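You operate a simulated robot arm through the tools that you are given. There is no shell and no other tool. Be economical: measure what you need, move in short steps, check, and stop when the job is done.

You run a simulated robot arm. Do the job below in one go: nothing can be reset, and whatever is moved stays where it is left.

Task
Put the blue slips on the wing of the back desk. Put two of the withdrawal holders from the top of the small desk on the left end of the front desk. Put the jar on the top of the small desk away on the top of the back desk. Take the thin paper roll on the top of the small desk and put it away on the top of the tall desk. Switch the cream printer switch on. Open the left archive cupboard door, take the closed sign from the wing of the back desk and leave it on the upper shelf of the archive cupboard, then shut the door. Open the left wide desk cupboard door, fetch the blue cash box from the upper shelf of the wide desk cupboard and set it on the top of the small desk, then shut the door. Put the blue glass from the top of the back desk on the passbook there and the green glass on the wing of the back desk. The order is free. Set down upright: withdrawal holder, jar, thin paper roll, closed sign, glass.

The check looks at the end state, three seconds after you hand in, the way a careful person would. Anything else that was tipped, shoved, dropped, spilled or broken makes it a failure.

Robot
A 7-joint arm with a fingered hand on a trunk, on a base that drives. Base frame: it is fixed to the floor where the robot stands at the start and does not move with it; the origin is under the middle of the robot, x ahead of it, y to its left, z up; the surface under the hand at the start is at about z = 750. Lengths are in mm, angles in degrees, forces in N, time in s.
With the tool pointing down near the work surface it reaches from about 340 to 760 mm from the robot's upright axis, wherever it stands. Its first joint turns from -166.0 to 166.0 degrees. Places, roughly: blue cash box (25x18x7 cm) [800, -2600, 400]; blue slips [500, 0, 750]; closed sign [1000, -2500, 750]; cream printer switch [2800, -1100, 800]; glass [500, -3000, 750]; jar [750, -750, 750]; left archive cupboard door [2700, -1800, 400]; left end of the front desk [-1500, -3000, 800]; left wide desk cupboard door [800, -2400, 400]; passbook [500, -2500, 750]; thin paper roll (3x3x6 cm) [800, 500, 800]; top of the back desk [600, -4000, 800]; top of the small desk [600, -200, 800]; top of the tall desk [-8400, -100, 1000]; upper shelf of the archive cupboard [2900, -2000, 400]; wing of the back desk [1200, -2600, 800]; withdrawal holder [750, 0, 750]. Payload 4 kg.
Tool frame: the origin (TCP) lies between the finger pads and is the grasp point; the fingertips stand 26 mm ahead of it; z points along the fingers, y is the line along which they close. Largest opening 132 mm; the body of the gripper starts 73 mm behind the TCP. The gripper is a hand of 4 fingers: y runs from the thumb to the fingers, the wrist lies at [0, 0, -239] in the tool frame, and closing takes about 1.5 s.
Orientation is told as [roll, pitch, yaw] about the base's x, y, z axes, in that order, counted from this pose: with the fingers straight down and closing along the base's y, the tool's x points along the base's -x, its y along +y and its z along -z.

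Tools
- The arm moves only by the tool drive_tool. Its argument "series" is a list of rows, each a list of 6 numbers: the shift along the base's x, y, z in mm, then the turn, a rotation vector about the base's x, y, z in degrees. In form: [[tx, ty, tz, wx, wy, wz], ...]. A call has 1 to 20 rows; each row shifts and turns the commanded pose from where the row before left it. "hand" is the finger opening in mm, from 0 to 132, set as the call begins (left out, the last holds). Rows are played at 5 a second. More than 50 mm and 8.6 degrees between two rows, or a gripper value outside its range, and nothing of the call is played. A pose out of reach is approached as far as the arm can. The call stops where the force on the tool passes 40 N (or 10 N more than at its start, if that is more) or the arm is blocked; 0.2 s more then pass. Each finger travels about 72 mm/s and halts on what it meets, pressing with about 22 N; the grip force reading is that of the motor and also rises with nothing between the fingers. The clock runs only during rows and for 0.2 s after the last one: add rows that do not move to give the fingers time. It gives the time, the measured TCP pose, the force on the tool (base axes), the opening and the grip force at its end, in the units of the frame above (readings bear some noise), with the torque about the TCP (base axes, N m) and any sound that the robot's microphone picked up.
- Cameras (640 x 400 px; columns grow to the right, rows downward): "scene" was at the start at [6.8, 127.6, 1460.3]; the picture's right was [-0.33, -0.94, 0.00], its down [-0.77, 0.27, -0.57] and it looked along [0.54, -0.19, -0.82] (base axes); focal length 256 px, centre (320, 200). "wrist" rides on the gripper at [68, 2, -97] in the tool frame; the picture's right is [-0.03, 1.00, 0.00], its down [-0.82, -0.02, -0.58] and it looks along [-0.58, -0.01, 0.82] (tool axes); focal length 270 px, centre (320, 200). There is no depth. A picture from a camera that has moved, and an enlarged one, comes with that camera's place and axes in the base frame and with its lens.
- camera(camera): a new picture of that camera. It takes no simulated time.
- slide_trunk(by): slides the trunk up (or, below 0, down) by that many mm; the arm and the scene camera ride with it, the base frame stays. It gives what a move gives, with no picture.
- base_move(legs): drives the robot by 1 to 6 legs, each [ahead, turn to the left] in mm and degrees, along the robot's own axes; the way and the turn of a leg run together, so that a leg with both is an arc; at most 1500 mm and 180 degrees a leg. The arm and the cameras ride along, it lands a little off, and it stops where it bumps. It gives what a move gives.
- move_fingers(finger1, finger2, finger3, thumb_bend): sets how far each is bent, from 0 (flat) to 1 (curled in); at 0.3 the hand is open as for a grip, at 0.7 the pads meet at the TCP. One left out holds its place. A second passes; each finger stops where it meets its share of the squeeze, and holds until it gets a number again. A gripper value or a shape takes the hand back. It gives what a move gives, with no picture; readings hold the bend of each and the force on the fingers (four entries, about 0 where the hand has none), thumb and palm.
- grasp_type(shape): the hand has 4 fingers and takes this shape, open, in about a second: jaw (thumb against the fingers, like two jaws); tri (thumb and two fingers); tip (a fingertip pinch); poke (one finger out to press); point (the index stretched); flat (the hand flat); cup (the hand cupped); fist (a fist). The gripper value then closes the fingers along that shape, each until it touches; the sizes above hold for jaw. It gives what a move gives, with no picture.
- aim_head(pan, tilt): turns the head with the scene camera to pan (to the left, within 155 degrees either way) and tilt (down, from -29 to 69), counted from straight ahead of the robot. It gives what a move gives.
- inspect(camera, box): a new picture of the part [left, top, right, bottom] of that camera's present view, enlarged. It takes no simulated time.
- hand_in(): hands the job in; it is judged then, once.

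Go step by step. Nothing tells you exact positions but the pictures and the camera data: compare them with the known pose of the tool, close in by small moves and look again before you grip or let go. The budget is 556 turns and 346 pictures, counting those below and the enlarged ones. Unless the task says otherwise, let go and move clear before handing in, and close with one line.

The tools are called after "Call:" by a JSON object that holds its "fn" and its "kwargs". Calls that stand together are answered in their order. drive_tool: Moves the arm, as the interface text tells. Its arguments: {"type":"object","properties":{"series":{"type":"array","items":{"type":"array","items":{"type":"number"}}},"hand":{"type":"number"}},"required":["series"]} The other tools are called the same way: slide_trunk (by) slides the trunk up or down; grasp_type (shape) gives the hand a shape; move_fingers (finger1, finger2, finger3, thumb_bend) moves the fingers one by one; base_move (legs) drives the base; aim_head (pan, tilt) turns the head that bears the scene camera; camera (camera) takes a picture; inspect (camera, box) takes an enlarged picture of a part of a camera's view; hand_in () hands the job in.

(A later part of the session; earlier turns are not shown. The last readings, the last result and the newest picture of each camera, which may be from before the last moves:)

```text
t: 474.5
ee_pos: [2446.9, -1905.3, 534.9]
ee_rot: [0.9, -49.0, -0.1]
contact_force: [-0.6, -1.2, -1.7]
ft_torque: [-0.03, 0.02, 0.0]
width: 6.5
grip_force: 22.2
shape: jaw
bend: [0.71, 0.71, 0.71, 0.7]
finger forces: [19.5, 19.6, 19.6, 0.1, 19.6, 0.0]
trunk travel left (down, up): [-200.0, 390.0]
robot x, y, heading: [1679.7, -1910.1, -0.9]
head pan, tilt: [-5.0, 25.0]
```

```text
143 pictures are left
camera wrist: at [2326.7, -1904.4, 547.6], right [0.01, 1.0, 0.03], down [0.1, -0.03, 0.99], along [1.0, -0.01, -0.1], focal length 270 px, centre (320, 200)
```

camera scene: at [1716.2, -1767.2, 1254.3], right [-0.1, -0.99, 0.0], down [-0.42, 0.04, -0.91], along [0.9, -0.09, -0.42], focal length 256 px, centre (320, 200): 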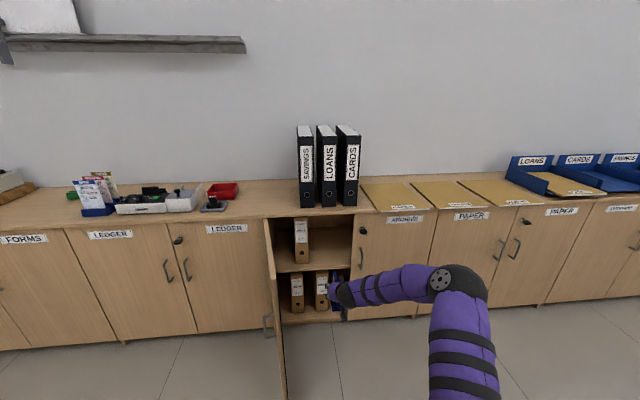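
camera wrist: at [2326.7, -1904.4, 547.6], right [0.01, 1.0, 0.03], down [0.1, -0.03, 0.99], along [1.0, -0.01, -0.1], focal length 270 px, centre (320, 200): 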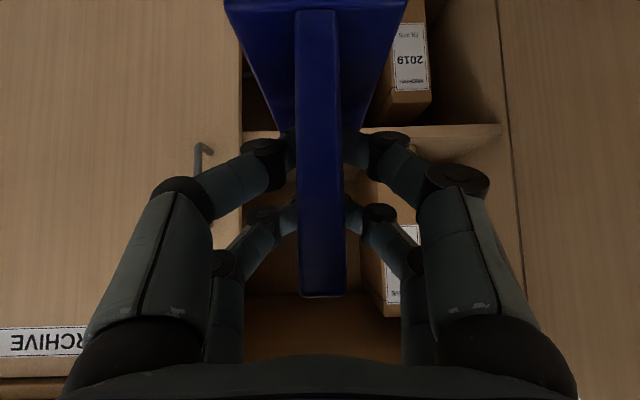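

Shelf front edge at z≈427. Shift to y≈-1918, z≈515, roll the base ahead 180, then extend.

Call:
{"fn": "drive_tool", "kwargs": {"series": [[0, -12, -20, 0, 0, 0]]}}

Call:
{"fn": "base_move", "kwargs": {"legs": [[0, 0.7], [180, 0]]}}

Call:
{"fn": "camera", "kwargs": {"camera": "wrist"}}

Call:
{"fn": "camera", "kwargs": {"camera": "scene"}}

```text
t: 474.9
ee_pos: [2444.6, -1916.3, 515.0]
ee_rot: [0.9, -49.1, -0.3]
contact_force: [-1.0, 0.5, -1.4]
ft_torque: [0.01, 0.05, 0.01]
width: 6.7
grip_force: 21.7
shape: jaw
bend: [0.71, 0.71, 0.71, 0.7]
finger forces: [19.5, 19.5, 19.6, 0.0, 19.6, 0.0]
trunk travel left (down, up): [-200.0, 390.0]
robot x, y, heading: [1689.4, -1912.0, -1.0]
head pan, tilt: [-5.0, 25.0]
```

```text
t: 476.7
ee_pos: [2629.3, -1911.2, 513.6]
ee_rot: [1.0, -48.9, 0.2]
contact_force: [0.0, 0.6, -1.6]
ft_torque: [0.02, 0.02, 0.0]
width: 6.6
grip_force: 21.8
shape: jaw
bend: [0.71, 0.71, 0.71, 0.7]
finger forces: [19.4, 19.7, 19.5, 0.1, 19.6, 0.0]
trunk travel left (down, up): [-200.0, 390.0]
robot x, y, heading: [1866.9, -1909.9, -0.0]
head pan, tilt: [-5.0, 25.0]
```

```text
142 pictures are left
camera wrist: at [2511.6, -1911.0, 526.4], right [0.0, 1.0, 0.03], down [0.1, -0.03, 0.99], along [1.0, 0.0, -0.1], focal length 270 px, centre (320, 200)
```

wrist: 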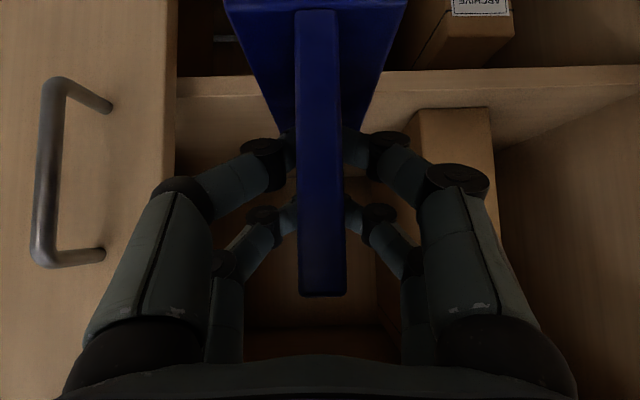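

```text
141 pictures are left
camera scene: at [1899.3, -1767.6, 1254.4], right [-0.09, -1.0, 0.0], down [-0.42, 0.04, -0.91], along [0.9, -0.08, -0.42], focal length 256 px, centre (320, 200)
```

scene: 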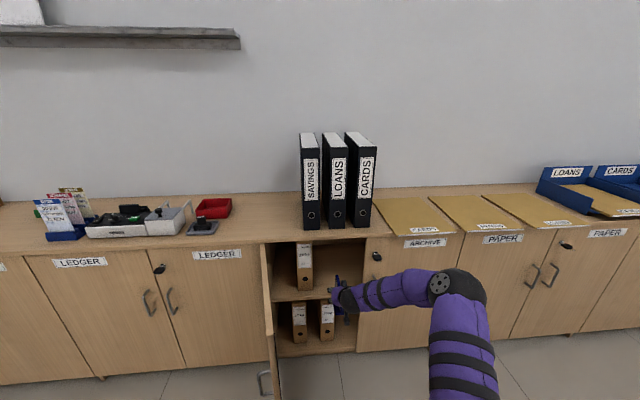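

Shelf edge ≈438; file edge at y≈-1841, frame at y≈-2010. Shift right 16, up 8, and extend in.

Call:
{"fn": "drive_tool", "kwargs": {"series": [[0, -16, 8, 0, 0, 0], [30, 0, 0, 0, 0, 0], [30, 0, 0, 0, 0, 0], [30, 0, 0, 0, 0, 0], [30, 0, 0, 0, 0, 0], [20, 0, 0, 0, 0, 0]]}}

Call:
{"fn": "camera", "kwargs": {"camera": "wrist"}}

Call:
{"fn": "camera", "kwargs": {"camera": "scene"}}

```text
t: 478.1
ee_pos: [2709.5, -1922.9, 510.1]
ee_rot: [1.0, -49.4, 0.1]
contact_force: [0.3, 0.0, -2.6]
ft_torque: [0.0, 0.04, -0.02]
width: 6.5
grip_force: 21.9
shape: jaw
bend: [0.71, 0.71, 0.71, 0.7]
finger forces: [19.5, 19.6, 19.6, 0.0, 19.6, 0.1]
out of reach, approached as far as the arm can: row 4, 5, 6
trunk travel left (down, up): [-200.0, 390.0]
robot x, y, heading: [1865.7, -1907.5, -0.4]
head pan, tilt: [-5.0, 25.0]
```

```text
140 pictures are left
camera wrist: at [2589.3, -1922.5, 520.9], right [0.0, 1.0, 0.03], down [0.09, -0.03, 1.0], along [1.0, 0.0, -0.09], focal length 270 px, centre (320, 200)
```

wrist: 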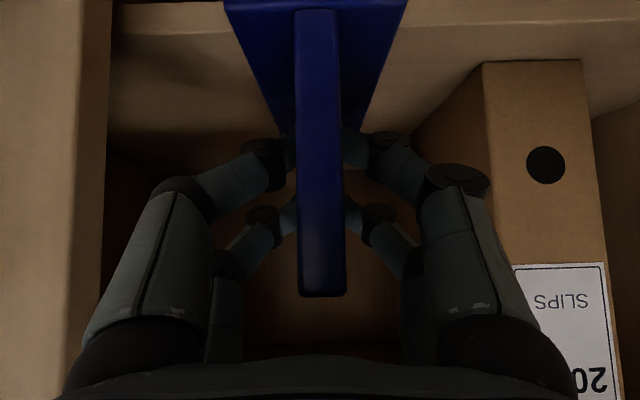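

```text
139 pictures are left
camera scene: at [1899.4, -1767.6, 1254.4], right [-0.09, -1.0, 0.0], down [-0.42, 0.04, -0.91], along [0.9, -0.08, -0.42], focal length 256 px, centre (320, 200)
```

scene: 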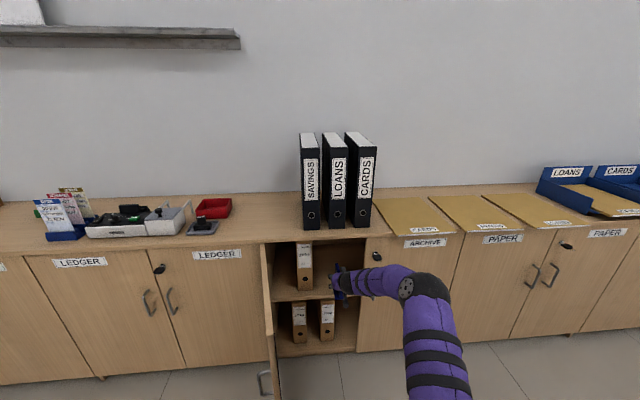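

Arm at full stretch; roll the base ahead 60 (elbow clears the doors).

Call:
{"fn": "base_move", "kwargs": {"legs": [[60, 0]]}}

Call:
{"fn": "camera", "kwargs": {"camera": "wrist"}}

Call:
{"fn": "inspect", "kwargs": {"camera": "scene", "box": [250, 230, 420, 360]}}

```text
t: 479.1
ee_pos: [2769.0, -1921.6, 510.2]
ee_rot: [1.1, -49.4, 0.3]
contact_force: [-0.1, -0.3, -1.7]
ft_torque: [-0.02, 0.05, 0.0]
width: 6.7
grip_force: 21.7
shape: jaw
bend: [0.71, 0.71, 0.71, 0.7]
finger forces: [19.7, 19.6, 19.6, 0.1, 19.6, 0.1]
trunk travel left (down, up): [-200.0, 390.0]
robot x, y, heading: [1929.3, -1912.7, -0.3]
head pan, tilt: [-5.0, 25.0]
```

```text
138 pictures are left
camera wrist: at [2649.5, -1922.1, 521.1], right [0.0, 1.0, 0.03], down [0.09, -0.03, 1.0], along [1.0, 0.0, -0.09], focal length 270 px, centre (320, 200)
```

wrist: 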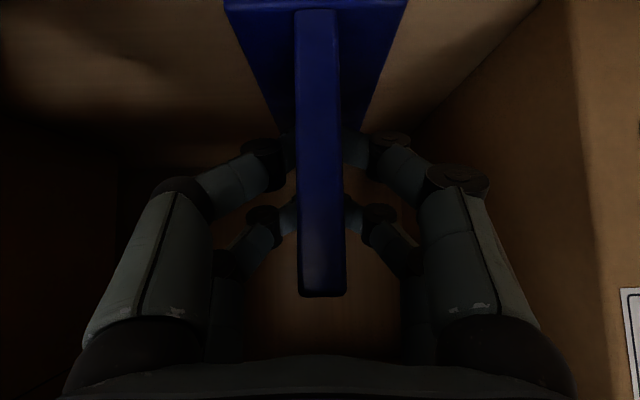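

```text
3.08 times, centred on (335, 295) of scene
camera zoom: at [1959.4, -1767.9, 1254.3], right [-0.09, -1.0, 0.0], down [-0.42, 0.04, -0.91], along [0.9, -0.08, -0.42], focal length 789 px, centre (274, -92)
```

zoom: 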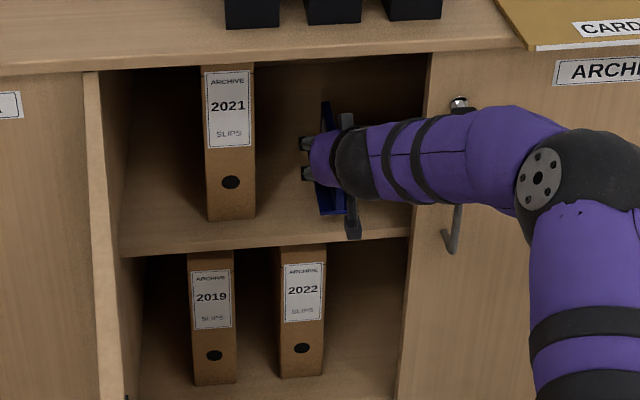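

Call:
{"fn": "base_move", "kwargs": {"legs": [[22, 0]]}}

Call:
{"fn": "drive_tool", "kwargs": {"series": [[0, 0, -8, 0, 0, 0], [0, 0, -5, 0, 0, 0], [0, 0, 0, 0, 0, 0]]}}

Call:
{"fn": "drive_tool", "kwargs": {"series": [[0, 0, -3, 0, 0, 0], [0, 0, -3, 0, 0, 0], [0, 0, 0, 0, 0, 0]]}}

```text
t: 479.9
ee_pos: [2790.3, -1923.7, 509.2]
ee_rot: [1.0, -49.4, 0.1]
contact_force: [0.2, 0.5, -2.8]
ft_torque: [0.02, 0.01, -0.02]
width: 6.5
grip_force: 21.5
shape: jaw
bend: [0.71, 0.71, 0.71, 0.7]
finger forces: [19.5, 19.5, 19.6, 0.1, 19.6, 0.0]
trunk travel left (down, up): [-200.0, 390.0]
robot x, y, heading: [1949.5, -1914.6, -0.5]
head pan, tilt: [-5.0, 25.0]
```

```text
t: 480.7
ee_pos: [2790.4, -1921.3, 495.4]
ee_rot: [1.0, -49.4, 0.1]
contact_force: [0.5, -0.9, -1.6]
ft_torque: [-0.02, 0.03, 0.01]
width: 6.6
grip_force: 21.8
shape: jaw
bend: [0.71, 0.71, 0.71, 0.7]
finger forces: [19.6, 19.6, 19.6, 0.0, 19.6, 0.0]
trunk travel left (down, up): [-200.0, 390.0]
robot x, y, heading: [1950.8, -1913.5, -0.1]
head pan, tilt: [-5.0, 25.0]
```

```text
t: 481.5
ee_pos: [2788.8, -1922.0, 490.2]
ee_rot: [1.0, -49.4, 0.2]
contact_force: [0.1, -0.5, -1.9]
ft_torque: [0.02, 0.0, 0.01]
width: 6.7
grip_force: 21.3
shape: jaw
bend: [0.71, 0.71, 0.71, 0.7]
finger forces: [19.6, 19.6, 19.7, 0.0, 19.6, 0.1]
trunk travel left (down, up): [-200.0, 390.0]
robot x, y, heading: [1948.9, -1911.0, -0.6]
head pan, tilt: [-5.0, 25.0]
```

Call:
{"fn": "drive_tool", "kwargs": {"series": [[0, 0, -3, 0, 0, 0], [0, 0, -2, 0, 0, 0], [0, 0, 0, 0, 0, 0]]}}

Call:
{"fn": "drive_tool", "kwargs": {"series": [[0, 0, -2, 0, 0, 0], [0, 0, -2, 0, 0, 0], [0, 0, 0, 0, 0, 0]]}}

Call:
{"fn": "drive_tool", "kwargs": {"series": [[0, 0, -2, 0, 0, 0], [0, 0, -2, 0, 0, 0], [0, 0, 0, 0, 0, 0]]}}

```text
t: 482.3
ee_pos: [2790.9, -1922.4, 485.0]
ee_rot: [1.0, -49.4, 0.2]
contact_force: [0.0, 0.0, -1.3]
ft_torque: [0.01, 0.04, 0.0]
width: 6.8
grip_force: 21.9
shape: jaw
bend: [0.71, 0.71, 0.71, 0.7]
finger forces: [19.7, 19.5, 19.6, 0.0, 19.6, 0.0]
trunk travel left (down, up): [-200.0, 390.0]
robot x, y, heading: [1947.7, -1915.3, -0.3]
head pan, tilt: [-5.0, 25.0]
```

```text
t: 483.1
ee_pos: [2790.2, -1922.7, 481.1]
ee_rot: [1.0, -49.5, 0.1]
contact_force: [0.3, 0.6, -2.3]
ft_torque: [-0.01, -0.03, 0.01]
width: 6.7
grip_force: 22.1
shape: jaw
bend: [0.71, 0.71, 0.71, 0.7]
finger forces: [19.6, 19.6, 19.5, 0.1, 19.6, 0.0]
trunk travel left (down, up): [-200.0, 390.0]
robot x, y, heading: [1949.3, -1911.2, -0.5]
head pan, tilt: [-5.0, 25.0]
```

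```text
t: 483.9
ee_pos: [2790.6, -1922.2, 476.4]
ee_rot: [1.0, -49.4, 0.2]
contact_force: [-0.3, 0.1, -1.3]
ft_torque: [0.01, -0.01, 0.06]
width: 6.5
grip_force: 21.9
shape: jaw
bend: [0.71, 0.71, 0.71, 0.7]
finger forces: [19.6, 19.6, 19.6, 0.1, 19.5, 0.0]
trunk travel left (down, up): [-200.0, 390.0]
robot x, y, heading: [1948.9, -1912.7, -0.3]
head pan, tilt: [-5.0, 25.0]
```

Call:
{"fn": "drive_tool", "kwargs": {"series": [[0, 0, -2, 0, 0, 0], [0, 0, -2, 0, 0, 0], [0, 0, 0, 0, 0, 0]]}}

Call:
{"fn": "drive_tool", "kwargs": {"series": [[0, 0, -2, 0, 0, 0], [0, 0, -2, 0, 0, 0], [0, 0, 0, 0, 0, 0]]}}

Call:
{"fn": "inspect", "kwargs": {"camera": "scene", "box": [260, 230, 400, 330]}}

```text
t: 484.7
ee_pos: [2789.6, -1922.8, 474.0]
ee_rot: [1.0, -49.4, 0.1]
contact_force: [0.4, -0.7, -1.5]
ft_torque: [0.02, 0.02, 0.0]
width: 6.7
grip_force: 21.9
shape: jaw
bend: [0.71, 0.71, 0.71, 0.7]
finger forces: [19.6, 19.6, 19.6, 0.0, 19.6, 0.0]
trunk travel left (down, up): [-200.0, 390.0]
robot x, y, heading: [1950.5, -1907.6, -0.3]
head pan, tilt: [-5.0, 25.0]
```

```text
t: 485.5
ee_pos: [2790.0, -1922.0, 471.0]
ee_rot: [0.9, -49.5, 0.2]
contact_force: [-1.7, -0.8, 4.3]
ft_torque: [0.0, 0.06, -0.03]
width: 6.7
grip_force: 21.6
shape: jaw
bend: [0.71, 0.71, 0.71, 0.7]
finger forces: [20.4, 19.9, 19.6, 0.0, 21.0, 0.0]
trunk travel left (down, up): [-200.0, 390.0]
robot x, y, heading: [1950.2, -1909.8, -0.2]
head pan, tilt: [-5.0, 25.0]
```

```text
4.00 times, centred on (330, 280) of scene
camera zoom: at [1980.3, -1768.0, 1254.5], right [-0.09, -1.0, 0.0], down [-0.42, 0.04, -0.91], along [0.9, -0.08, -0.42], focal length 1026 px, centre (280, -120)
```

zoom: 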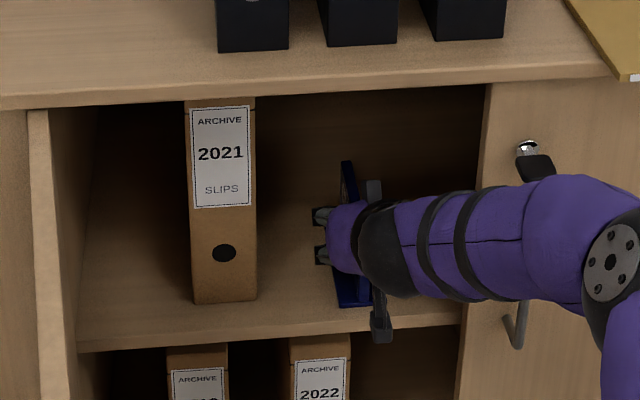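

On the shelf. Open to 50 and withdraw along the tool axis.

Call:
{"fn": "drive_tool", "kwargs": {"series": [[0, 0, -1, 0, 0, 0], [0, 0, 0, 0, 0, 0], [0, 0, 0, 0, 0, 0], [0, 0, 0, 0, 0, 0], [0, 0, 0, 0, 0, 0], [0, 0, 0, 0, 0, 0]], "hand": 50}}

Call:
{"fn": "camera", "kwargs": {"camera": "wrist"}}

```text
t: 486.9
ee_pos: [2790.7, -1921.3, 469.5]
ee_rot: [1.0, -49.4, 0.2]
contact_force: [0.4, 0.6, -0.6]
ft_torque: [0.03, -0.03, 0.0]
width: 49.9
grip_force: 0.0
shape: jaw
bend: [0.74, 0.74, 0.74, 0.7]
finger forces: [0.1, 0.0, 0.0, 0.0, 0.1, 0.0]
trunk travel left (down, up): [-200.0, 390.0]
robot x, y, heading: [1946.9, -1914.1, -0.1]
head pan, tilt: [-5.0, 25.0]
```

```text
135 pictures are left
camera wrist: at [2671.5, -1922.2, 480.2], right [0.0, 1.0, 0.03], down [0.09, -0.03, 1.0], along [1.0, 0.0, -0.09], focal length 270 px, centre (320, 200)
```

wrist: 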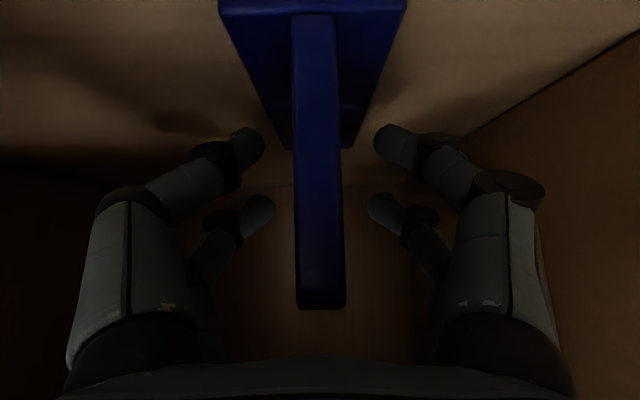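

Call:
{"fn": "drive_tool", "kwargs": {"series": [[-15, 0, 13, 0, 0, 0], [-20, 0, 17, 0, 0, 0], [-25, 0, 18, 0, 0, 0], [-25, 0, 10, 0, 0, 0]]}}

Call:
{"fn": "camera", "kwargs": {"camera": "wrist"}}

Call:
{"fn": "base_move", "kwargs": {"legs": [[-250, 0]]}}

Call:
{"fn": "camera", "kwargs": {"camera": "scene"}}

```text
t: 487.9
ee_pos: [2705.9, -1924.4, 527.2]
ee_rot: [1.0, -49.5, 0.2]
contact_force: [-0.5, 0.1, 0.3]
ft_torque: [0.01, 0.01, -0.03]
width: 49.5
grip_force: 0.1
shape: jaw
bend: [0.74, 0.74, 0.74, 0.7]
finger forces: [0.0, 0.0, 0.0, 0.0, 0.0, 0.0]
trunk travel left (down, up): [-200.0, 390.0]
robot x, y, heading: [1950.8, -1912.8, -0.3]
head pan, tilt: [-5.0, 25.0]
```

```text
134 pictures are left
camera wrist: at [2586.6, -1924.3, 538.4], right [0.0, 1.0, 0.03], down [0.09, -0.03, 1.0], along [1.0, 0.0, -0.09], focal length 270 px, centre (320, 200)
```

wrist: 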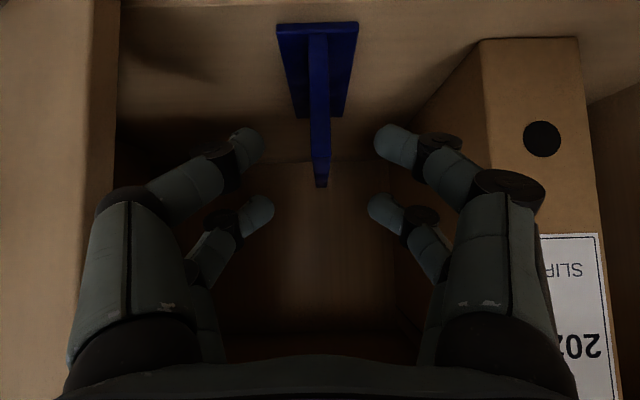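

```text
t: 489.7
ee_pos: [2452.3, -1926.5, 527.4]
ee_rot: [1.0, -49.3, 0.0]
contact_force: [-0.7, -0.1, -0.1]
ft_torque: [0.04, 0.01, 0.0]
width: 49.6
grip_force: 0.1
shape: jaw
bend: [0.74, 0.74, 0.74, 0.7]
finger forces: [0.0, 0.0, 0.0, 0.1, 0.1, 0.0]
trunk travel left (down, up): [-200.0, 390.0]
robot x, y, heading: [1695.7, -1906.7, -0.5]
head pan, tilt: [-5.0, 25.0]
```

```text
133 pictures are left
camera scene: at [1726.9, -1766.4, 1254.4], right [-0.1, -1.0, 0.0], down [-0.42, 0.04, -0.91], along [0.9, -0.09, -0.42], focal length 256 px, centre (320, 200)
```

scene: 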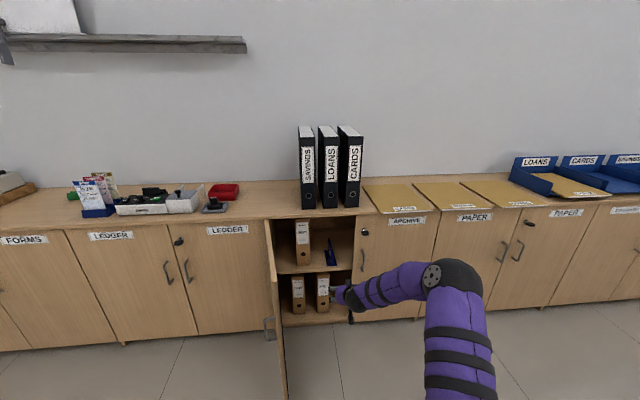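

The sign stands on the upper shelf. Now close the archive door: raise, retract the hand, and reposition on the door's outer (left) side.

Call:
{"fn": "slide_trunk", "kwargs": {"by": 320}}

Call:
{"fn": "drive_tool", "kwargs": {"series": [[-45, 0, 0, 0, 0, 0], [-45, 0, 0, 0, 0, 0], [-45, 0, 0, 0, 0, 0], [-40, 0, 0, 0, 0, 0]], "hand": 0}}

Call:
{"fn": "base_move", "kwargs": {"legs": [[0, 57], [394, 0], [0, -57]]}}

Call:
{"fn": "aim_head", "kwargs": {"pan": 0, "tilt": 45}}

Call:
{"fn": "camera", "kwargs": {"camera": "scene"}}

```text
t: 492.9
ee_pos: [2452.3, -1926.4, 847.0]
ee_rot: [1.0, -49.5, 0.0]
contact_force: [0.5, -0.4, -0.5]
ft_torque: [-0.02, 0.02, 0.0]
width: 49.7
grip_force: 0.0
shape: jaw
bend: [0.74, 0.74, 0.74, 0.7]
finger forces: [0.1, 0.0, 0.0, 0.0, 0.0, 0.0]
trunk travel left (down, up): [-520.0, 70.0]
robot x, y, heading: [1690.0, -1915.0, -0.7]
head pan, tilt: [-5.0, 25.0]
```

```text
t: 493.9
ee_pos: [2275.0, -1923.7, 847.5]
ee_rot: [0.9, -49.5, 0.1]
contact_force: [-0.4, -0.3, 0.4]
ft_torque: [-0.03, -0.01, -0.03]
width: 0.0
grip_force: 21.7
shape: jaw
bend: [0.62, 0.62, 0.63, 0.7]
finger forces: [0.0, 0.0, 0.1, 0.1, 0.0, 0.0]
trunk travel left (down, up): [-520.0, 70.0]
robot x, y, heading: [1698.6, -1911.0, -0.5]
head pan, tilt: [-5.0, 25.0]
```

```text
t: 502.0
ee_pos: [2486.5, -1581.9, 846.8]
ee_rot: [1.0, -49.3, 0.9]
contact_force: [-0.8, 0.8, -1.5]
ft_torque: [0.03, 0.01, -0.04]
width: 0.3
grip_force: 21.8
shape: jaw
bend: [0.62, 0.62, 0.63, 0.7]
finger forces: [0.1, 0.0, 0.0, 0.1, 0.1, 0.0]
trunk travel left (down, up): [-520.0, 70.0]
robot x, y, heading: [1905.4, -1574.8, 0.5]
head pan, tilt: [-5.0, 25.0]
```

```text
t: 502.9
ee_pos: [2486.8, -1580.8, 846.3]
ee_rot: [1.0, -49.4, 0.9]
contact_force: [-0.6, 0.2, 0.3]
ft_torque: [-0.01, -0.06, -0.02]
width: 0.2
grip_force: 21.9
shape: jaw
bend: [0.62, 0.62, 0.63, 0.7]
finger forces: [0.0, 0.0, 0.0, 0.0, 0.1, 0.1]
trunk travel left (down, up): [-520.0, 70.0]
robot x, y, heading: [1904.1, -1577.9, 0.4]
head pan, tilt: [0.0, 45.0]
```

```text
132 pictures are left
camera scene: at [1925.7, -1424.4, 1543.8], right [0.0, -1.0, 0.0], down [-0.71, 0.0, -0.71], along [0.71, 0.0, -0.71], focal length 256 px, centre (320, 200)
```

scene: 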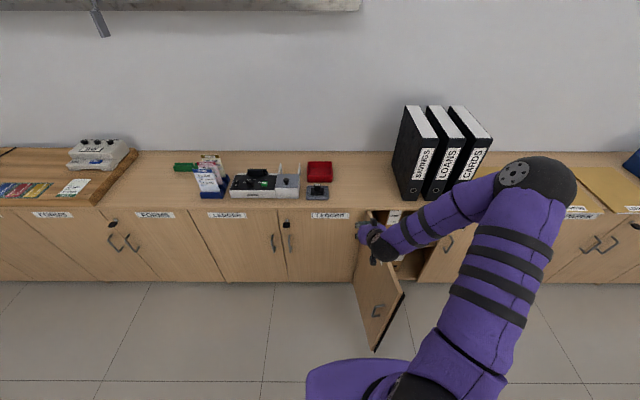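

Call:
{"fn": "drive_tool", "kwargs": {"series": [[-15, 45, 0, 0, 0, 0], [-15, 45, 0, 0, 0, 0], [-15, 45, 0, 0, 0, 0], [-15, 15, 0, 0, 0, 0]]}}

Call:
{"fn": "slide_trunk", "kwargs": {"by": -180}}

Call:
{"fn": "camera", "kwargs": {"camera": "scene"}}

```text
t: 503.9
ee_pos: [2427.9, -1432.2, 849.7]
ee_rot: [0.9, -49.5, 0.7]
contact_force: [0.9, -0.4, -0.9]
ft_torque: [-0.05, -0.03, -0.04]
width: 0.0
grip_force: 22.1
shape: jaw
bend: [0.62, 0.62, 0.63, 0.7]
finger forces: [0.1, 0.1, 0.0, 0.0, 0.0, 0.1]
trunk travel left (down, up): [-520.0, 70.0]
robot x, y, heading: [1904.6, -1580.0, 0.3]
head pan, tilt: [0.0, 45.0]
```

```text
t: 505.9
ee_pos: [2427.5, -1432.1, 668.0]
ee_rot: [1.0, -49.4, 0.8]
contact_force: [-0.2, -0.5, -0.2]
ft_torque: [0.01, -0.03, 0.06]
width: 0.1
grip_force: 22.4
shape: jaw
bend: [0.62, 0.63, 0.63, 0.7]
finger forces: [0.0, 0.1, 0.0, 0.0, 0.0, 0.0]
trunk travel left (down, up): [-340.0, 250.0]
robot x, y, heading: [1907.4, -1574.7, 0.2]
head pan, tilt: [0.0, 45.0]
```

```text
131 pictures are left
camera scene: at [1925.6, -1424.4, 1363.8], right [0.01, -1.0, 0.0], down [-0.71, 0.0, -0.71], along [0.71, 0.0, -0.71], focal length 256 px, centre (320, 200)
```

scene: 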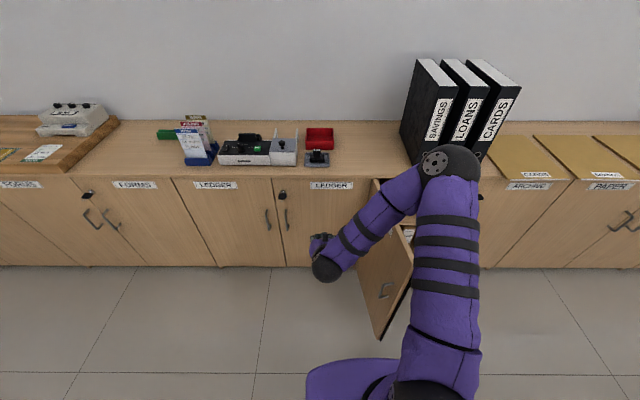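

Push the door closed along its arc, as before.

Call:
{"fn": "drive_tool", "kwargs": {"series": [[0, -37, 0, 0, 0, 0], [0, -37, 0, 0, 0, 0], [0, -37, 0, 0, 0, 0], [0, -37, 0, 0, 0, 0], [2, -33, 0, 0, 0, 0], [3, -33, 0, 0, 0, 0], [4, -33, 0, 0, 0, 0], [5, -33, 0, 0, 0, 0]]}}

Call:
{"fn": "camera", "kwargs": {"camera": "scene"}}

```text
t: 507.6
ee_pos: [2440.8, -1712.2, 672.3]
ee_rot: [1.1, -49.5, 0.8]
contact_force: [-0.5, -0.2, -0.3]
ft_torque: [0.02, -0.02, 0.0]
width: 0.1
grip_force: 21.6
shape: jaw
bend: [0.62, 0.62, 0.62, 0.7]
finger forces: [0.0, 0.0, 0.1, 0.1, 0.0, 0.0]
trunk travel left (down, up): [-340.0, 250.0]
robot x, y, heading: [1905.6, -1577.2, 0.4]
head pan, tilt: [0.0, 45.0]
```

```text
130 pictures are left
camera scene: at [1925.7, -1424.2, 1363.8], right [0.01, -1.0, 0.0], down [-0.71, 0.0, -0.71], along [0.71, 0.0, -0.71], focal length 256 px, centre (320, 200)
```

scene: 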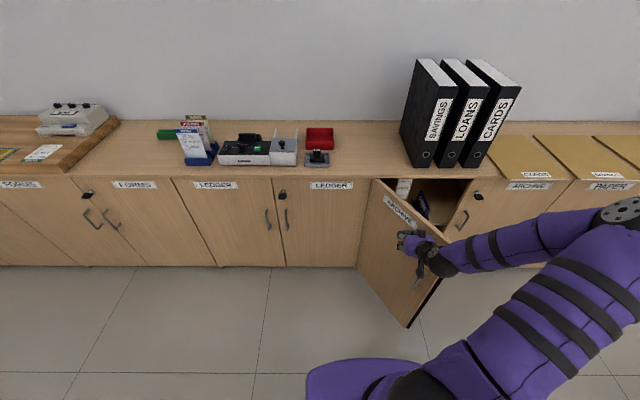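

Call:
{"fn": "drive_tool", "kwargs": {"series": [[16, -29, 0, 0, 0, 0], [20, -29, 0, 0, 0, 0], [22, -28, 0, 0, 0, 0], [24, -27, 0, 0, 0, 0], [27, -15, 0, 0, 0, 0], [27, -12, 0, 0, 0, 0], [26, -5, 0, 0, 0, 0]]}}

Call:
{"fn": "camera", "kwargs": {"camera": "scene"}}

```text
t: 509.2
ee_pos: [2604.1, -1855.5, 672.5]
ee_rot: [1.0, -49.4, 0.8]
contact_force: [-0.1, 1.1, 0.5]
ft_torque: [0.0, -0.02, -0.03]
width: 0.0
grip_force: 22.3
shape: jaw
bend: [0.62, 0.62, 0.62, 0.7]
finger forces: [0.0, 0.0, 0.1, 0.0, 0.0, 0.0]
trunk travel left (down, up): [-340.0, 250.0]
robot x, y, heading: [1908.4, -1576.9, 0.2]
head pan, tilt: [0.0, 45.0]
```

```text
129 pictures are left
camera scene: at [1925.4, -1424.5, 1363.8], right [0.0, -1.0, 0.0], down [-0.71, 0.0, -0.71], along [0.71, 0.0, -0.71], focal length 256 px, centre (320, 200)
```

scene: 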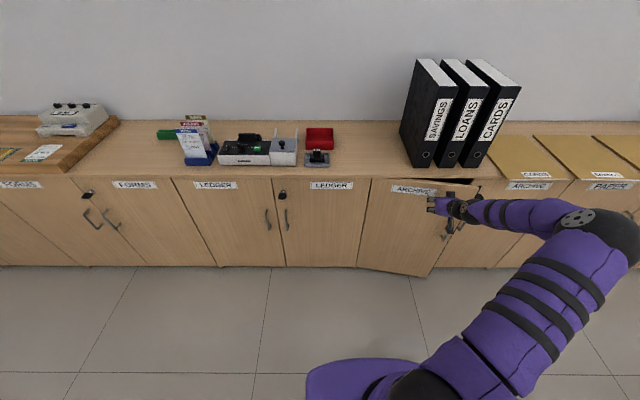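

Call:
{"fn": "drive_tool", "kwargs": {"series": [[-5, 0, -40, 0, 0, 0], [20, 0, 0, 0, 0, 0], [15, 0, 0, 0, 0, 0], [15, 0, 0, 0, 0, 0], [10, 0, 0, 0, 0, 0], [8, 0, 0, 0, 0, 0], [8, 0, 0, 0, 0, 0], [8, 0, 0, 0, 0, 0], [8, 0, 0, 0, 0, 0]]}}

Call:
{"fn": "inspect", "kwargs": {"camera": "scene", "box": [340, 160, 560, 290]}}

```text
t: 510.6
ee_pos: [2656.8, -1859.2, 625.9]
ee_rot: [1.1, -48.5, 0.8]
contact_force: [-15.0, 0.4, 2.4]
ft_torque: [0.0, -0.05, 0.08]
width: 0.2
grip_force: 21.9
shape: jaw
bend: [0.62, 0.67, 0.65, 0.7]
finger forces: [0.0, 0.0, 0.1, 0.1, 0.0, 0.1]
trunk travel left (down, up): [-340.0, 250.0]
robot x, y, heading: [1906.6, -1579.1, 0.1]
head pan, tilt: [0.0, 45.0]
stopped in row 6: the force on the tool passed its limit at 48 N (the readings are from after the stop); the commanded pose is now the measured one
```

```text
2.91 times, centred on (450, 225) of scene
camera zoom: at [1924.7, -1424.4, 1363.8], right [0.0, -1.0, 0.0], down [-0.71, 0.0, -0.71], along [0.71, 0.0, -0.71], focal length 746 px, centre (-58, 127)
```

zoom: 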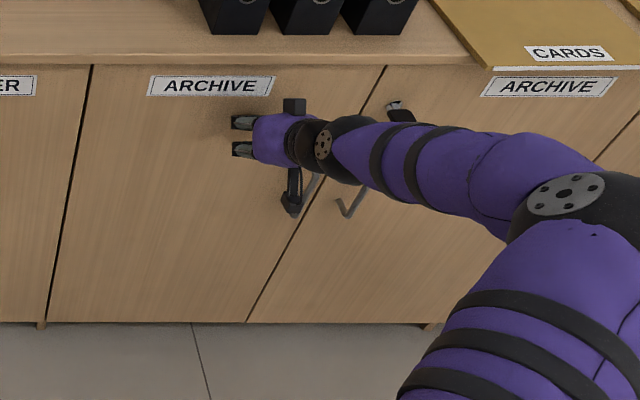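

The door looks flush. Retreat, verify, and look at the device with the switch.

Call:
{"fn": "drive_tool", "kwargs": {"series": [[-40, 0, 0, 0, 0, 0], [-45, 0, 0, 0, 0, 0], [-45, 0, 0, 0, 0, 0], [-45, 0, 0, 0, 0, 0]]}}

Call:
{"fn": "slide_trunk", "kwargs": {"by": 200}}

Call:
{"fn": "aim_head", "kwargs": {"pan": 10, "tilt": 40}}

Call:
{"fn": "camera", "kwargs": {"camera": "scene"}}

Call:
{"fn": "inspect", "kwargs": {"camera": "scene", "box": [220, 120, 400, 230]}}

Call:
{"fn": "inspect", "kwargs": {"camera": "scene", "box": [60, 100, 240, 220]}}

```text
t: 511.6
ee_pos: [2482.4, -1856.1, 628.8]
ee_rot: [1.1, -48.7, 0.8]
contact_force: [0.1, -0.2, 0.0]
ft_torque: [0.02, 0.0, 0.0]
width: 0.0
grip_force: 22.2
shape: jaw
bend: [0.62, 0.65, 0.64, 0.7]
finger forces: [0.1, 0.0, 0.1, 0.0, 0.0, 0.0]
trunk travel left (down, up): [-340.0, 250.0]
robot x, y, heading: [1909.8, -1575.3, 0.2]
head pan, tilt: [0.0, 45.0]
```

```text
t: 513.8
ee_pos: [2481.1, -1855.1, 827.2]
ee_rot: [1.2, -48.7, 0.7]
contact_force: [-0.4, 0.4, 0.7]
ft_torque: [0.0, -0.03, 0.03]
width: 0.2
grip_force: 22.0
shape: jaw
bend: [0.62, 0.65, 0.64, 0.7]
finger forces: [0.0, 0.0, 0.0, 0.0, 0.1, 0.1]
trunk travel left (down, up): [-540.0, 50.0]
robot x, y, heading: [1904.2, -1576.6, 0.0]
head pan, tilt: [0.0, 45.0]
```

```text
t: 514.5
ee_pos: [2481.2, -1855.7, 829.4]
ee_rot: [1.1, -48.7, 0.7]
contact_force: [0.8, 0.4, -0.3]
ft_torque: [-0.01, 0.01, 0.02]
width: 0.2
grip_force: 22.4
shape: jaw
bend: [0.62, 0.65, 0.64, 0.7]
finger forces: [0.1, 0.0, 0.0, 0.0, 0.0, 0.0]
trunk travel left (down, up): [-540.0, 50.0]
robot x, y, heading: [1907.5, -1576.3, 0.1]
head pan, tilt: [10.0, 40.0]
```

```text
127 pictures are left
camera scene: at [1928.1, -1409.8, 1571.0], right [0.18, -0.98, 0.0], down [-0.63, -0.11, -0.77], along [0.75, 0.14, -0.64], focal length 256 px, centre (320, 200)
```

scene: 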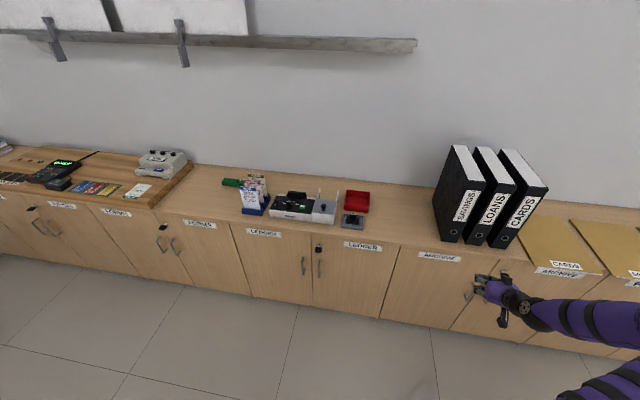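

```text
3.56 times, centred on (310, 175) of scene
camera zoom: at [1928.1, -1409.8, 1571.0], right [0.18, -0.98, 0.0], down [-0.63, -0.11, -0.77], along [0.75, 0.14, -0.64], focal length 912 px, centre (356, 289)
```

zoom: 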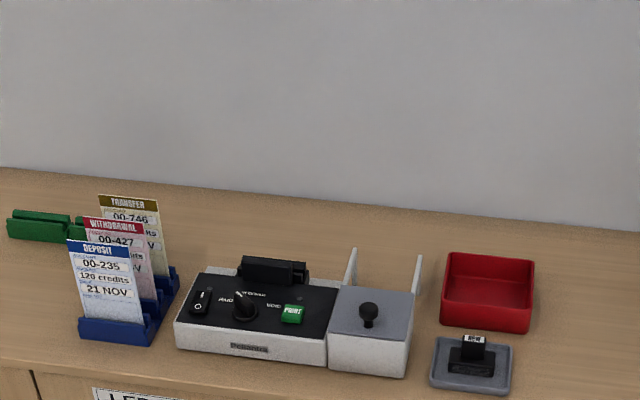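

```text
3.33 times, centred on (150, 160) of scene
camera zoom: at [1928.1, -1409.8, 1571.0], right [0.18, -0.98, 0.0], down [-0.63, -0.11, -0.77], along [0.75, 0.14, -0.64], focal length 855 px, centre (887, 333)
```

zoom: 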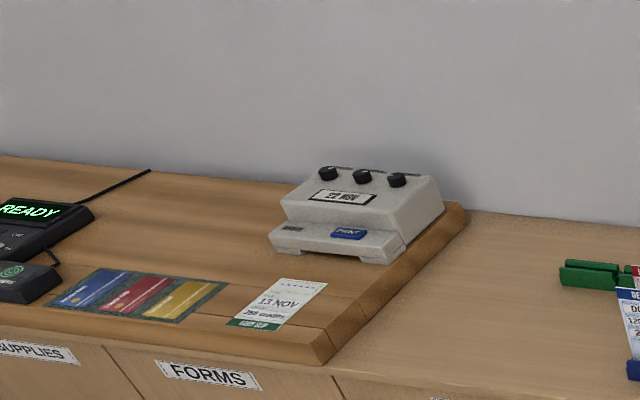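

The printer at y≈-1140 has an I/O rocker on its left. Zoom in on it.

Call:
{"fn": "inspect", "kwargs": {"camera": "scene", "box": [266, 190, 306, 220]}}

```text
13.33 times, centred on (286, 205) of scene
camera zoom: at [1928.1, -1409.8, 1571.0], right [0.18, -0.98, 0.0], down [-0.63, -0.11, -0.77], along [0.75, 0.14, -0.64], focal length 3418 px, centre (773, 133)
```

zoom: 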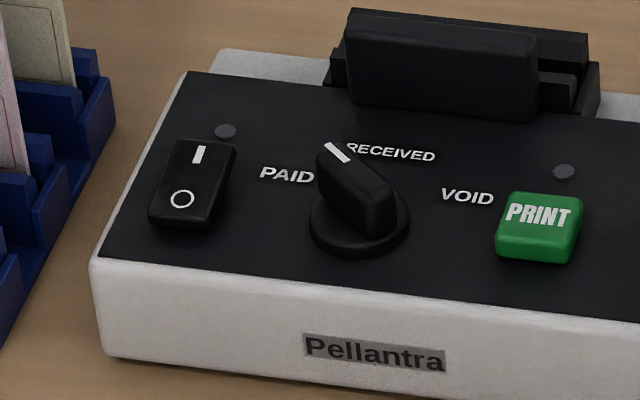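

The rocker's "I" end is at about (2779,-1050). First bring the hand back to pointing down and higher, then drive over.

Call:
{"fn": "drive_tool", "kwargs": {"series": [[-10, 20, 30, 0, -8.1, 0], [-10, 20, 30, 0, -8.1, 0], [-10, 20, 30, 0, -8.1, 0], [-10, 20, 30, 0, -8.1, 0], [-10, 20, 30, 0, -8.1, 0], [-10, 20, 30, 0, -8.1, 0]]}}

Call:
{"fn": "base_move", "kwargs": {"legs": [[0, 62], [560, 0], [0, -62]]}}

Call:
{"fn": "grasp_type", "kwargs": {"shape": "poke"}}

Call:
{"fn": "camera", "kwargs": {"camera": "wrist"}}

Call:
{"fn": "camera", "kwargs": {"camera": "scene"}}

```text
t: 515.9
ee_pos: [2423.2, -1735.1, 1008.5]
ee_rot: [-174.3, -82.5, 175.9]
contact_force: [-0.6, 0.9, 0.0]
ft_torque: [-0.01, -0.02, -0.02]
width: 0.0
grip_force: 21.5
shape: jaw
bend: [0.62, 0.65, 0.64, 0.7]
finger forces: [0.1, 0.0, 0.0, 0.0, 0.0, 0.1]
trunk travel left (down, up): [-540.0, 50.0]
robot x, y, heading: [1908.4, -1575.4, 0.2]
head pan, tilt: [10.0, 40.0]
```

```text
t: 525.2
ee_pos: [2682.8, -1265.2, 1007.6]
ee_rot: [-174.5, -82.7, 174.0]
contact_force: [0.1, -0.4, -0.6]
ft_torque: [0.01, 0.03, -0.02]
width: 0.0
grip_force: 22.0
shape: jaw
bend: [0.62, 0.65, 0.64, 0.7]
finger forces: [0.0, 0.0, 0.1, 0.0, 0.0, 0.1]
trunk travel left (down, up): [-540.0, 50.0]
robot x, y, heading: [2171.8, -1084.8, -2.1]
head pan, tilt: [10.0, 40.0]
```

```text
t: 526.1
ee_pos: [2684.5, -1264.2, 1007.4]
ee_rot: [-174.5, -82.8, 174.0]
contact_force: [-0.3, -0.4, -0.9]
ft_torque: [-0.03, -0.01, -0.02]
width: 0.4
grip_force: 0.1
shape: poke
bend: [1.0, 1.0, 1.0, 0.34]
finger forces: [0.0, 0.1, 0.0, 0.0, 0.0, 0.0]
trunk travel left (down, up): [-540.0, 50.0]
robot x, y, heading: [2172.1, -1085.2, -1.9]
head pan, tilt: [10.0, 40.0]
```

```text
123 pictures are left
camera wrist: at [2595.2, -1262.2, 927.8], right [0.01, 1.0, 0.01], down [-0.68, 0.0, 0.74], along [0.74, -0.01, 0.68], focal length 270 px, centre (320, 200)
```

wrist: 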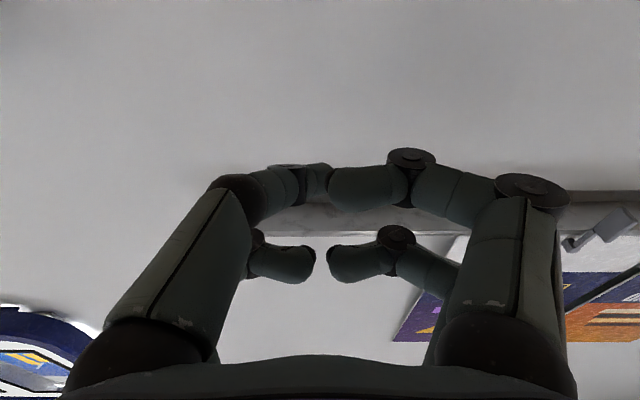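

```text
122 pictures are left
camera scene: at [2201.7, -919.4, 1571.1], right [0.14, -0.99, 0.0], down [-0.64, -0.09, -0.77], along [0.76, 0.11, -0.64], focal length 256 px, centre (320, 200)
```

scene: 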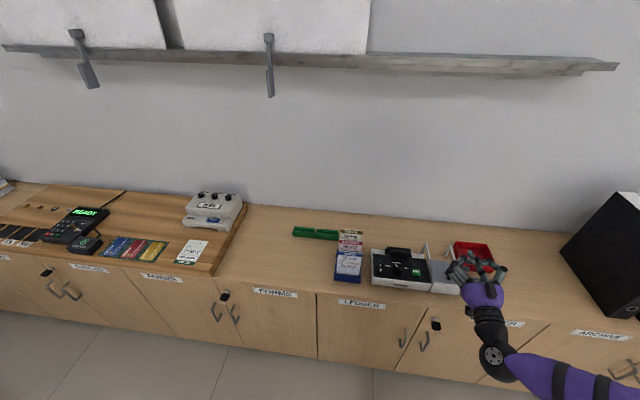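

I tilted the wrong way; rotate the hand down now and try the "point" shape.

Call:
{"fn": "drive_tool", "kwargs": {"series": [[-8, 0, 5, 0, 8.1, 0], [-8, 0, 5, 0, 8.1, 0], [-8, 0, 5, 0, 8.1, 0], [-8, 0, 5, 0, 8.1, 0], [-8, 0, 5, 0, 8.1, 0], [-8, 0, 5, 0, 8.1, 0], [-8, 0, 0, 0, 8.1, 0], [-8, 0, 0, 0, 8.1, 0], [-8, 0, 0, 0, 8.1, 0], [-8, 0, 0, 0, 8.1, 0], [0, 0, 0, 0, 8.1, 0], [0, 0, 0, 0, 8.1, 0]]}}

Call:
{"fn": "grasp_type", "kwargs": {"shape": "point"}}

Call:
{"fn": "camera", "kwargs": {"camera": "wrist"}}

Call:
{"fn": "camera", "kwargs": {"camera": "scene"}}

```text
t: 528.7
ee_pos: [2613.3, -1271.9, 1037.5]
ee_rot: [-0.6, 0.0, 0.8]
contact_force: [-0.4, -0.2, -1.0]
ft_torque: [-0.01, -0.03, 0.04]
width: 0.0
grip_force: 0.0
shape: poke
bend: [1.0, 1.0, 1.0, 0.34]
finger forces: [0.0, 0.0, 0.1, 0.0, 0.0, 0.1]
out of reach, approached as far as the arm can: row 2, 3
trunk travel left (down, up): [-540.0, 50.0]
robot x, y, heading: [2174.4, -1088.1, -2.1]
head pan, tilt: [10.0, 40.0]
```

```text
t: 529.6
ee_pos: [2612.2, -1271.8, 1036.5]
ee_rot: [-0.5, 0.0, 0.9]
contact_force: [0.0, 0.1, 0.6]
ft_torque: [0.01, 0.03, 0.01]
width: 0.0
grip_force: 0.1
shape: point
bend: [0.24, 0.99, 1.0, 0.39]
finger forces: [0.0, 0.1, 0.0, 0.0, 0.0, 0.0]
trunk travel left (down, up): [-540.0, 50.0]
robot x, y, heading: [2175.6, -1082.9, -1.8]
head pan, tilt: [10.0, 40.0]
```

```text
121 pictures are left
camera wrist: at [2542.9, -1269.8, 1134.2], right [0.01, 1.0, -0.01], down [0.81, 0.0, 0.58], along [0.58, -0.01, -0.81], focal length 270 px, centre (320, 200)
```

wrist: 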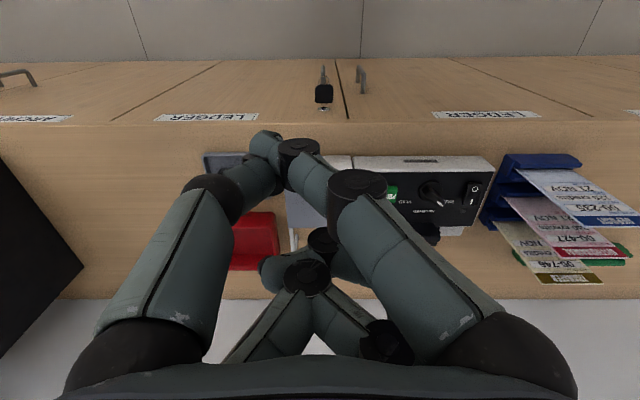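

```text
120 pictures are left
camera scene: at [2201.8, -919.3, 1571.1], right [0.14, -0.99, 0.0], down [-0.64, -0.09, -0.77], along [0.76, 0.11, -0.64], focal length 256 px, centre (320, 200)
```

scene: 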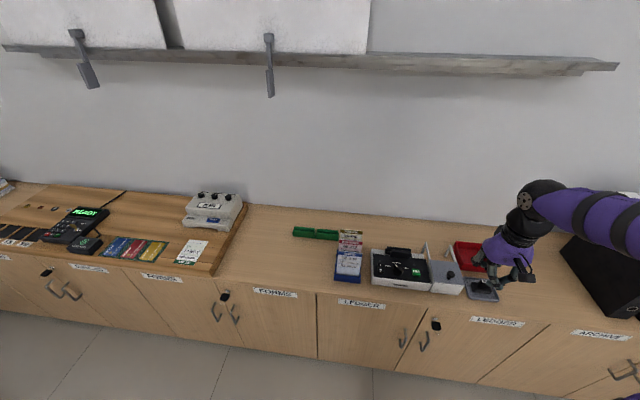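

Call:
{"fn": "inspect", "kwargs": {"camera": "scene", "box": [440, 200, 580, 310]}}

Call:
{"fn": "inspect", "kwargs": {"camera": "wrist", "box": [200, 100, 520, 300]}}

```text
3.64 times, centred on (510, 255) of scene
camera zoom: at [2201.8, -919.3, 1571.1], right [0.14, -0.99, 0.0], down [-0.64, -0.09, -0.77], along [0.76, 0.11, -0.64], focal length 932 px, centre (-371, 0)
```

zoom: 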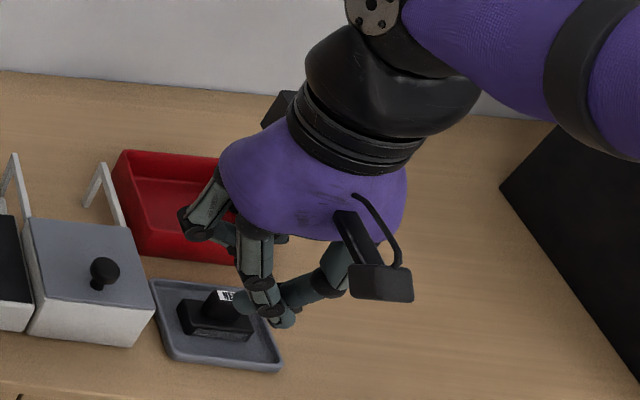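

```text
2.00 times, centred on (360, 200) of wrist
camera zoom: at [2542.9, -1269.8, 1134.2], right [0.01, 1.0, -0.01], down [0.81, 0.0, 0.58], along [0.58, -0.01, -0.81], focal length 541 px, centre (240, 200)
```

zoom: 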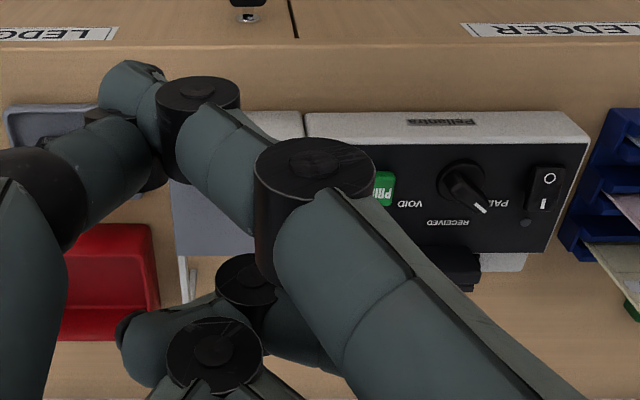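

The rocker's "I" end is triangulated at (2781,-1049,805). I'll use closed jaw fingertips, leaning the hand forward and to the right so one fingertip pair leads and the body clears the card rack.

Call:
{"fn": "grasp_type", "kwargs": {"shape": "jaw"}}

Call:
{"fn": "drive_tool", "kwargs": {"series": [[20, 20, -10, 0, -7.5, 0], [20, 25, -10, 0, -7.5, 0], [20, 25, -10, 0, -7.5, 0], [25, 30, -10, 0, -7.5, 0], [30, 35, -10, 6.7, 0, 0], [30, 38, -10, 6.7, 0, 0], [31, 38, -10, 6.6, 0, 0]], "hand": 0}}

Call:
{"fn": "camera", "kwargs": {"camera": "wrist"}}

Call:
{"fn": "inspect", "kwargs": {"camera": "scene", "box": [320, 200, 480, 310]}}

```text
t: 530.5
ee_pos: [2612.5, -1271.9, 1037.7]
ee_rot: [-0.6, -0.1, 0.9]
contact_force: [0.6, -0.3, -0.4]
ft_torque: [0.0, -0.03, -0.02]
width: 131.7
grip_force: 0.1
shape: jaw
bend: [0.3, 0.3, 0.3, 0.3]
finger forces: [0.0, 0.0, 0.0, 0.1, 0.0, 0.0]
trunk travel left (down, up): [-540.0, 50.0]
robot x, y, heading: [2173.6, -1084.3, -2.1]
head pan, tilt: [10.0, 40.0]
```

```text
t: 532.1
ee_pos: [2788.9, -1058.5, 967.6]
ee_rot: [22.0, -28.5, -10.4]
contact_force: [0.8, 0.5, 0.3]
ft_torque: [0.03, 0.02, -0.01]
width: 0.0
grip_force: 21.5
shape: jaw
bend: [0.62, 0.63, 0.63, 0.7]
finger forces: [0.0, 0.1, 0.1, 0.0, 0.0, 0.0]
trunk travel left (down, up): [-540.0, 50.0]
robot x, y, heading: [2171.9, -1084.3, -1.9]
head pan, tilt: [10.0, 40.0]
```

```text
117 pictures are left
camera wrist: at [2680.0, -1074.2, 1013.6], right [0.01, 0.94, 0.34], down [0.42, -0.32, 0.85], along [0.91, 0.13, -0.4], focal length 270 px, centre (320, 200)
```

wrist: 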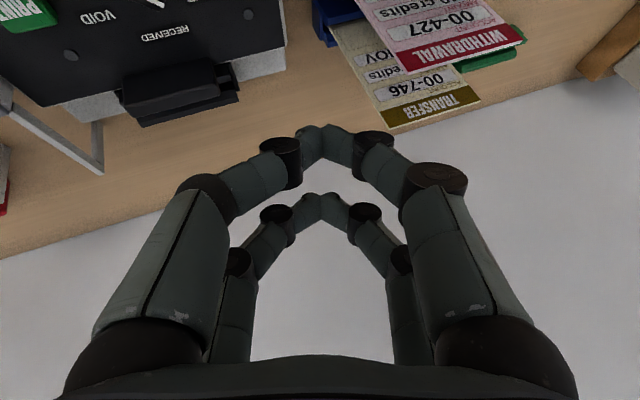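

```text
3.64 times, centred on (400, 255) of scene
camera zoom: at [2202.0, -919.1, 1571.0], right [0.14, -0.99, 0.0], down [-0.64, -0.09, -0.77], along [0.76, 0.11, -0.64], focal length 932 px, centre (29, 0)
```

zoom: 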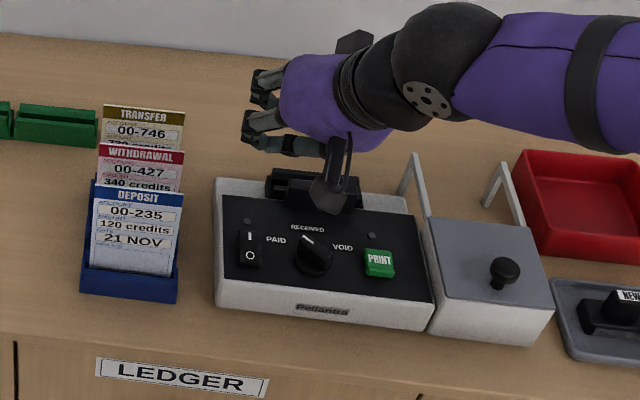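

Pose as computed. Descend most of the way and check with the head camera.

Call:
{"fn": "drive_tool", "kwargs": {"series": [[0, -5, -35, 0, 0, 0], [0, 0, -35, 0, 0, 0], [0, 0, -25, 0, 0, 0], [0, 0, 0, 0, 0, 0]]}}

Call:
{"fn": "inspect", "kwargs": {"camera": "scene", "box": [340, 220, 440, 300]}}

Call:
{"fn": "camera", "kwargs": {"camera": "wrist"}}

```text
t: 533.1
ee_pos: [2790.5, -1063.4, 870.5]
ee_rot: [21.9, -28.4, -10.4]
contact_force: [0.5, -0.6, 0.5]
ft_torque: [-0.04, -0.02, -0.03]
width: 0.2
grip_force: 22.3
shape: jaw
bend: [0.62, 0.63, 0.63, 0.7]
finger forces: [0.1, 0.1, 0.0, 0.0, 0.0, 0.0]
trunk travel left (down, up): [-540.0, 50.0]
robot x, y, heading: [2173.3, -1083.5, -2.0]
head pan, tilt: [10.0, 40.0]
```

```text
5.00 times, centred on (390, 260) of scene
camera zoom: at [2201.9, -919.4, 1571.1], right [0.14, -0.99, 0.0], down [-0.64, -0.09, -0.77], along [0.76, 0.11, -0.64], focal length 1282 px, centre (-30, -100)
```

zoom: 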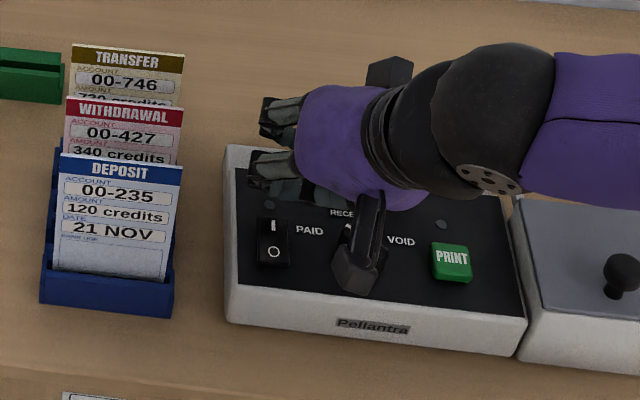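

```text
114 pictures are left
camera wrist: at [2681.3, -1078.5, 918.4], right [0.01, 0.94, 0.34], down [0.42, -0.32, 0.85], along [0.91, 0.13, -0.4], focal length 270 px, centre (320, 200)
```

wrist: 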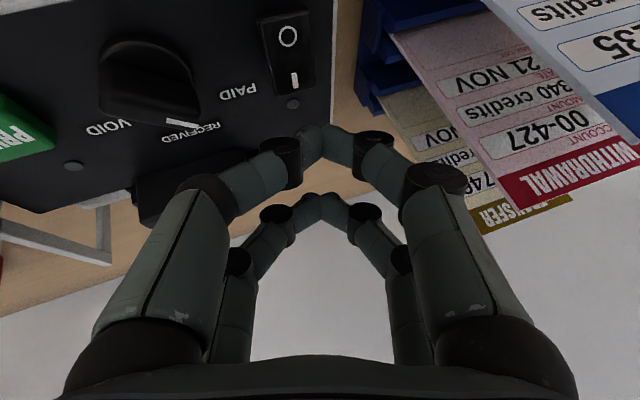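

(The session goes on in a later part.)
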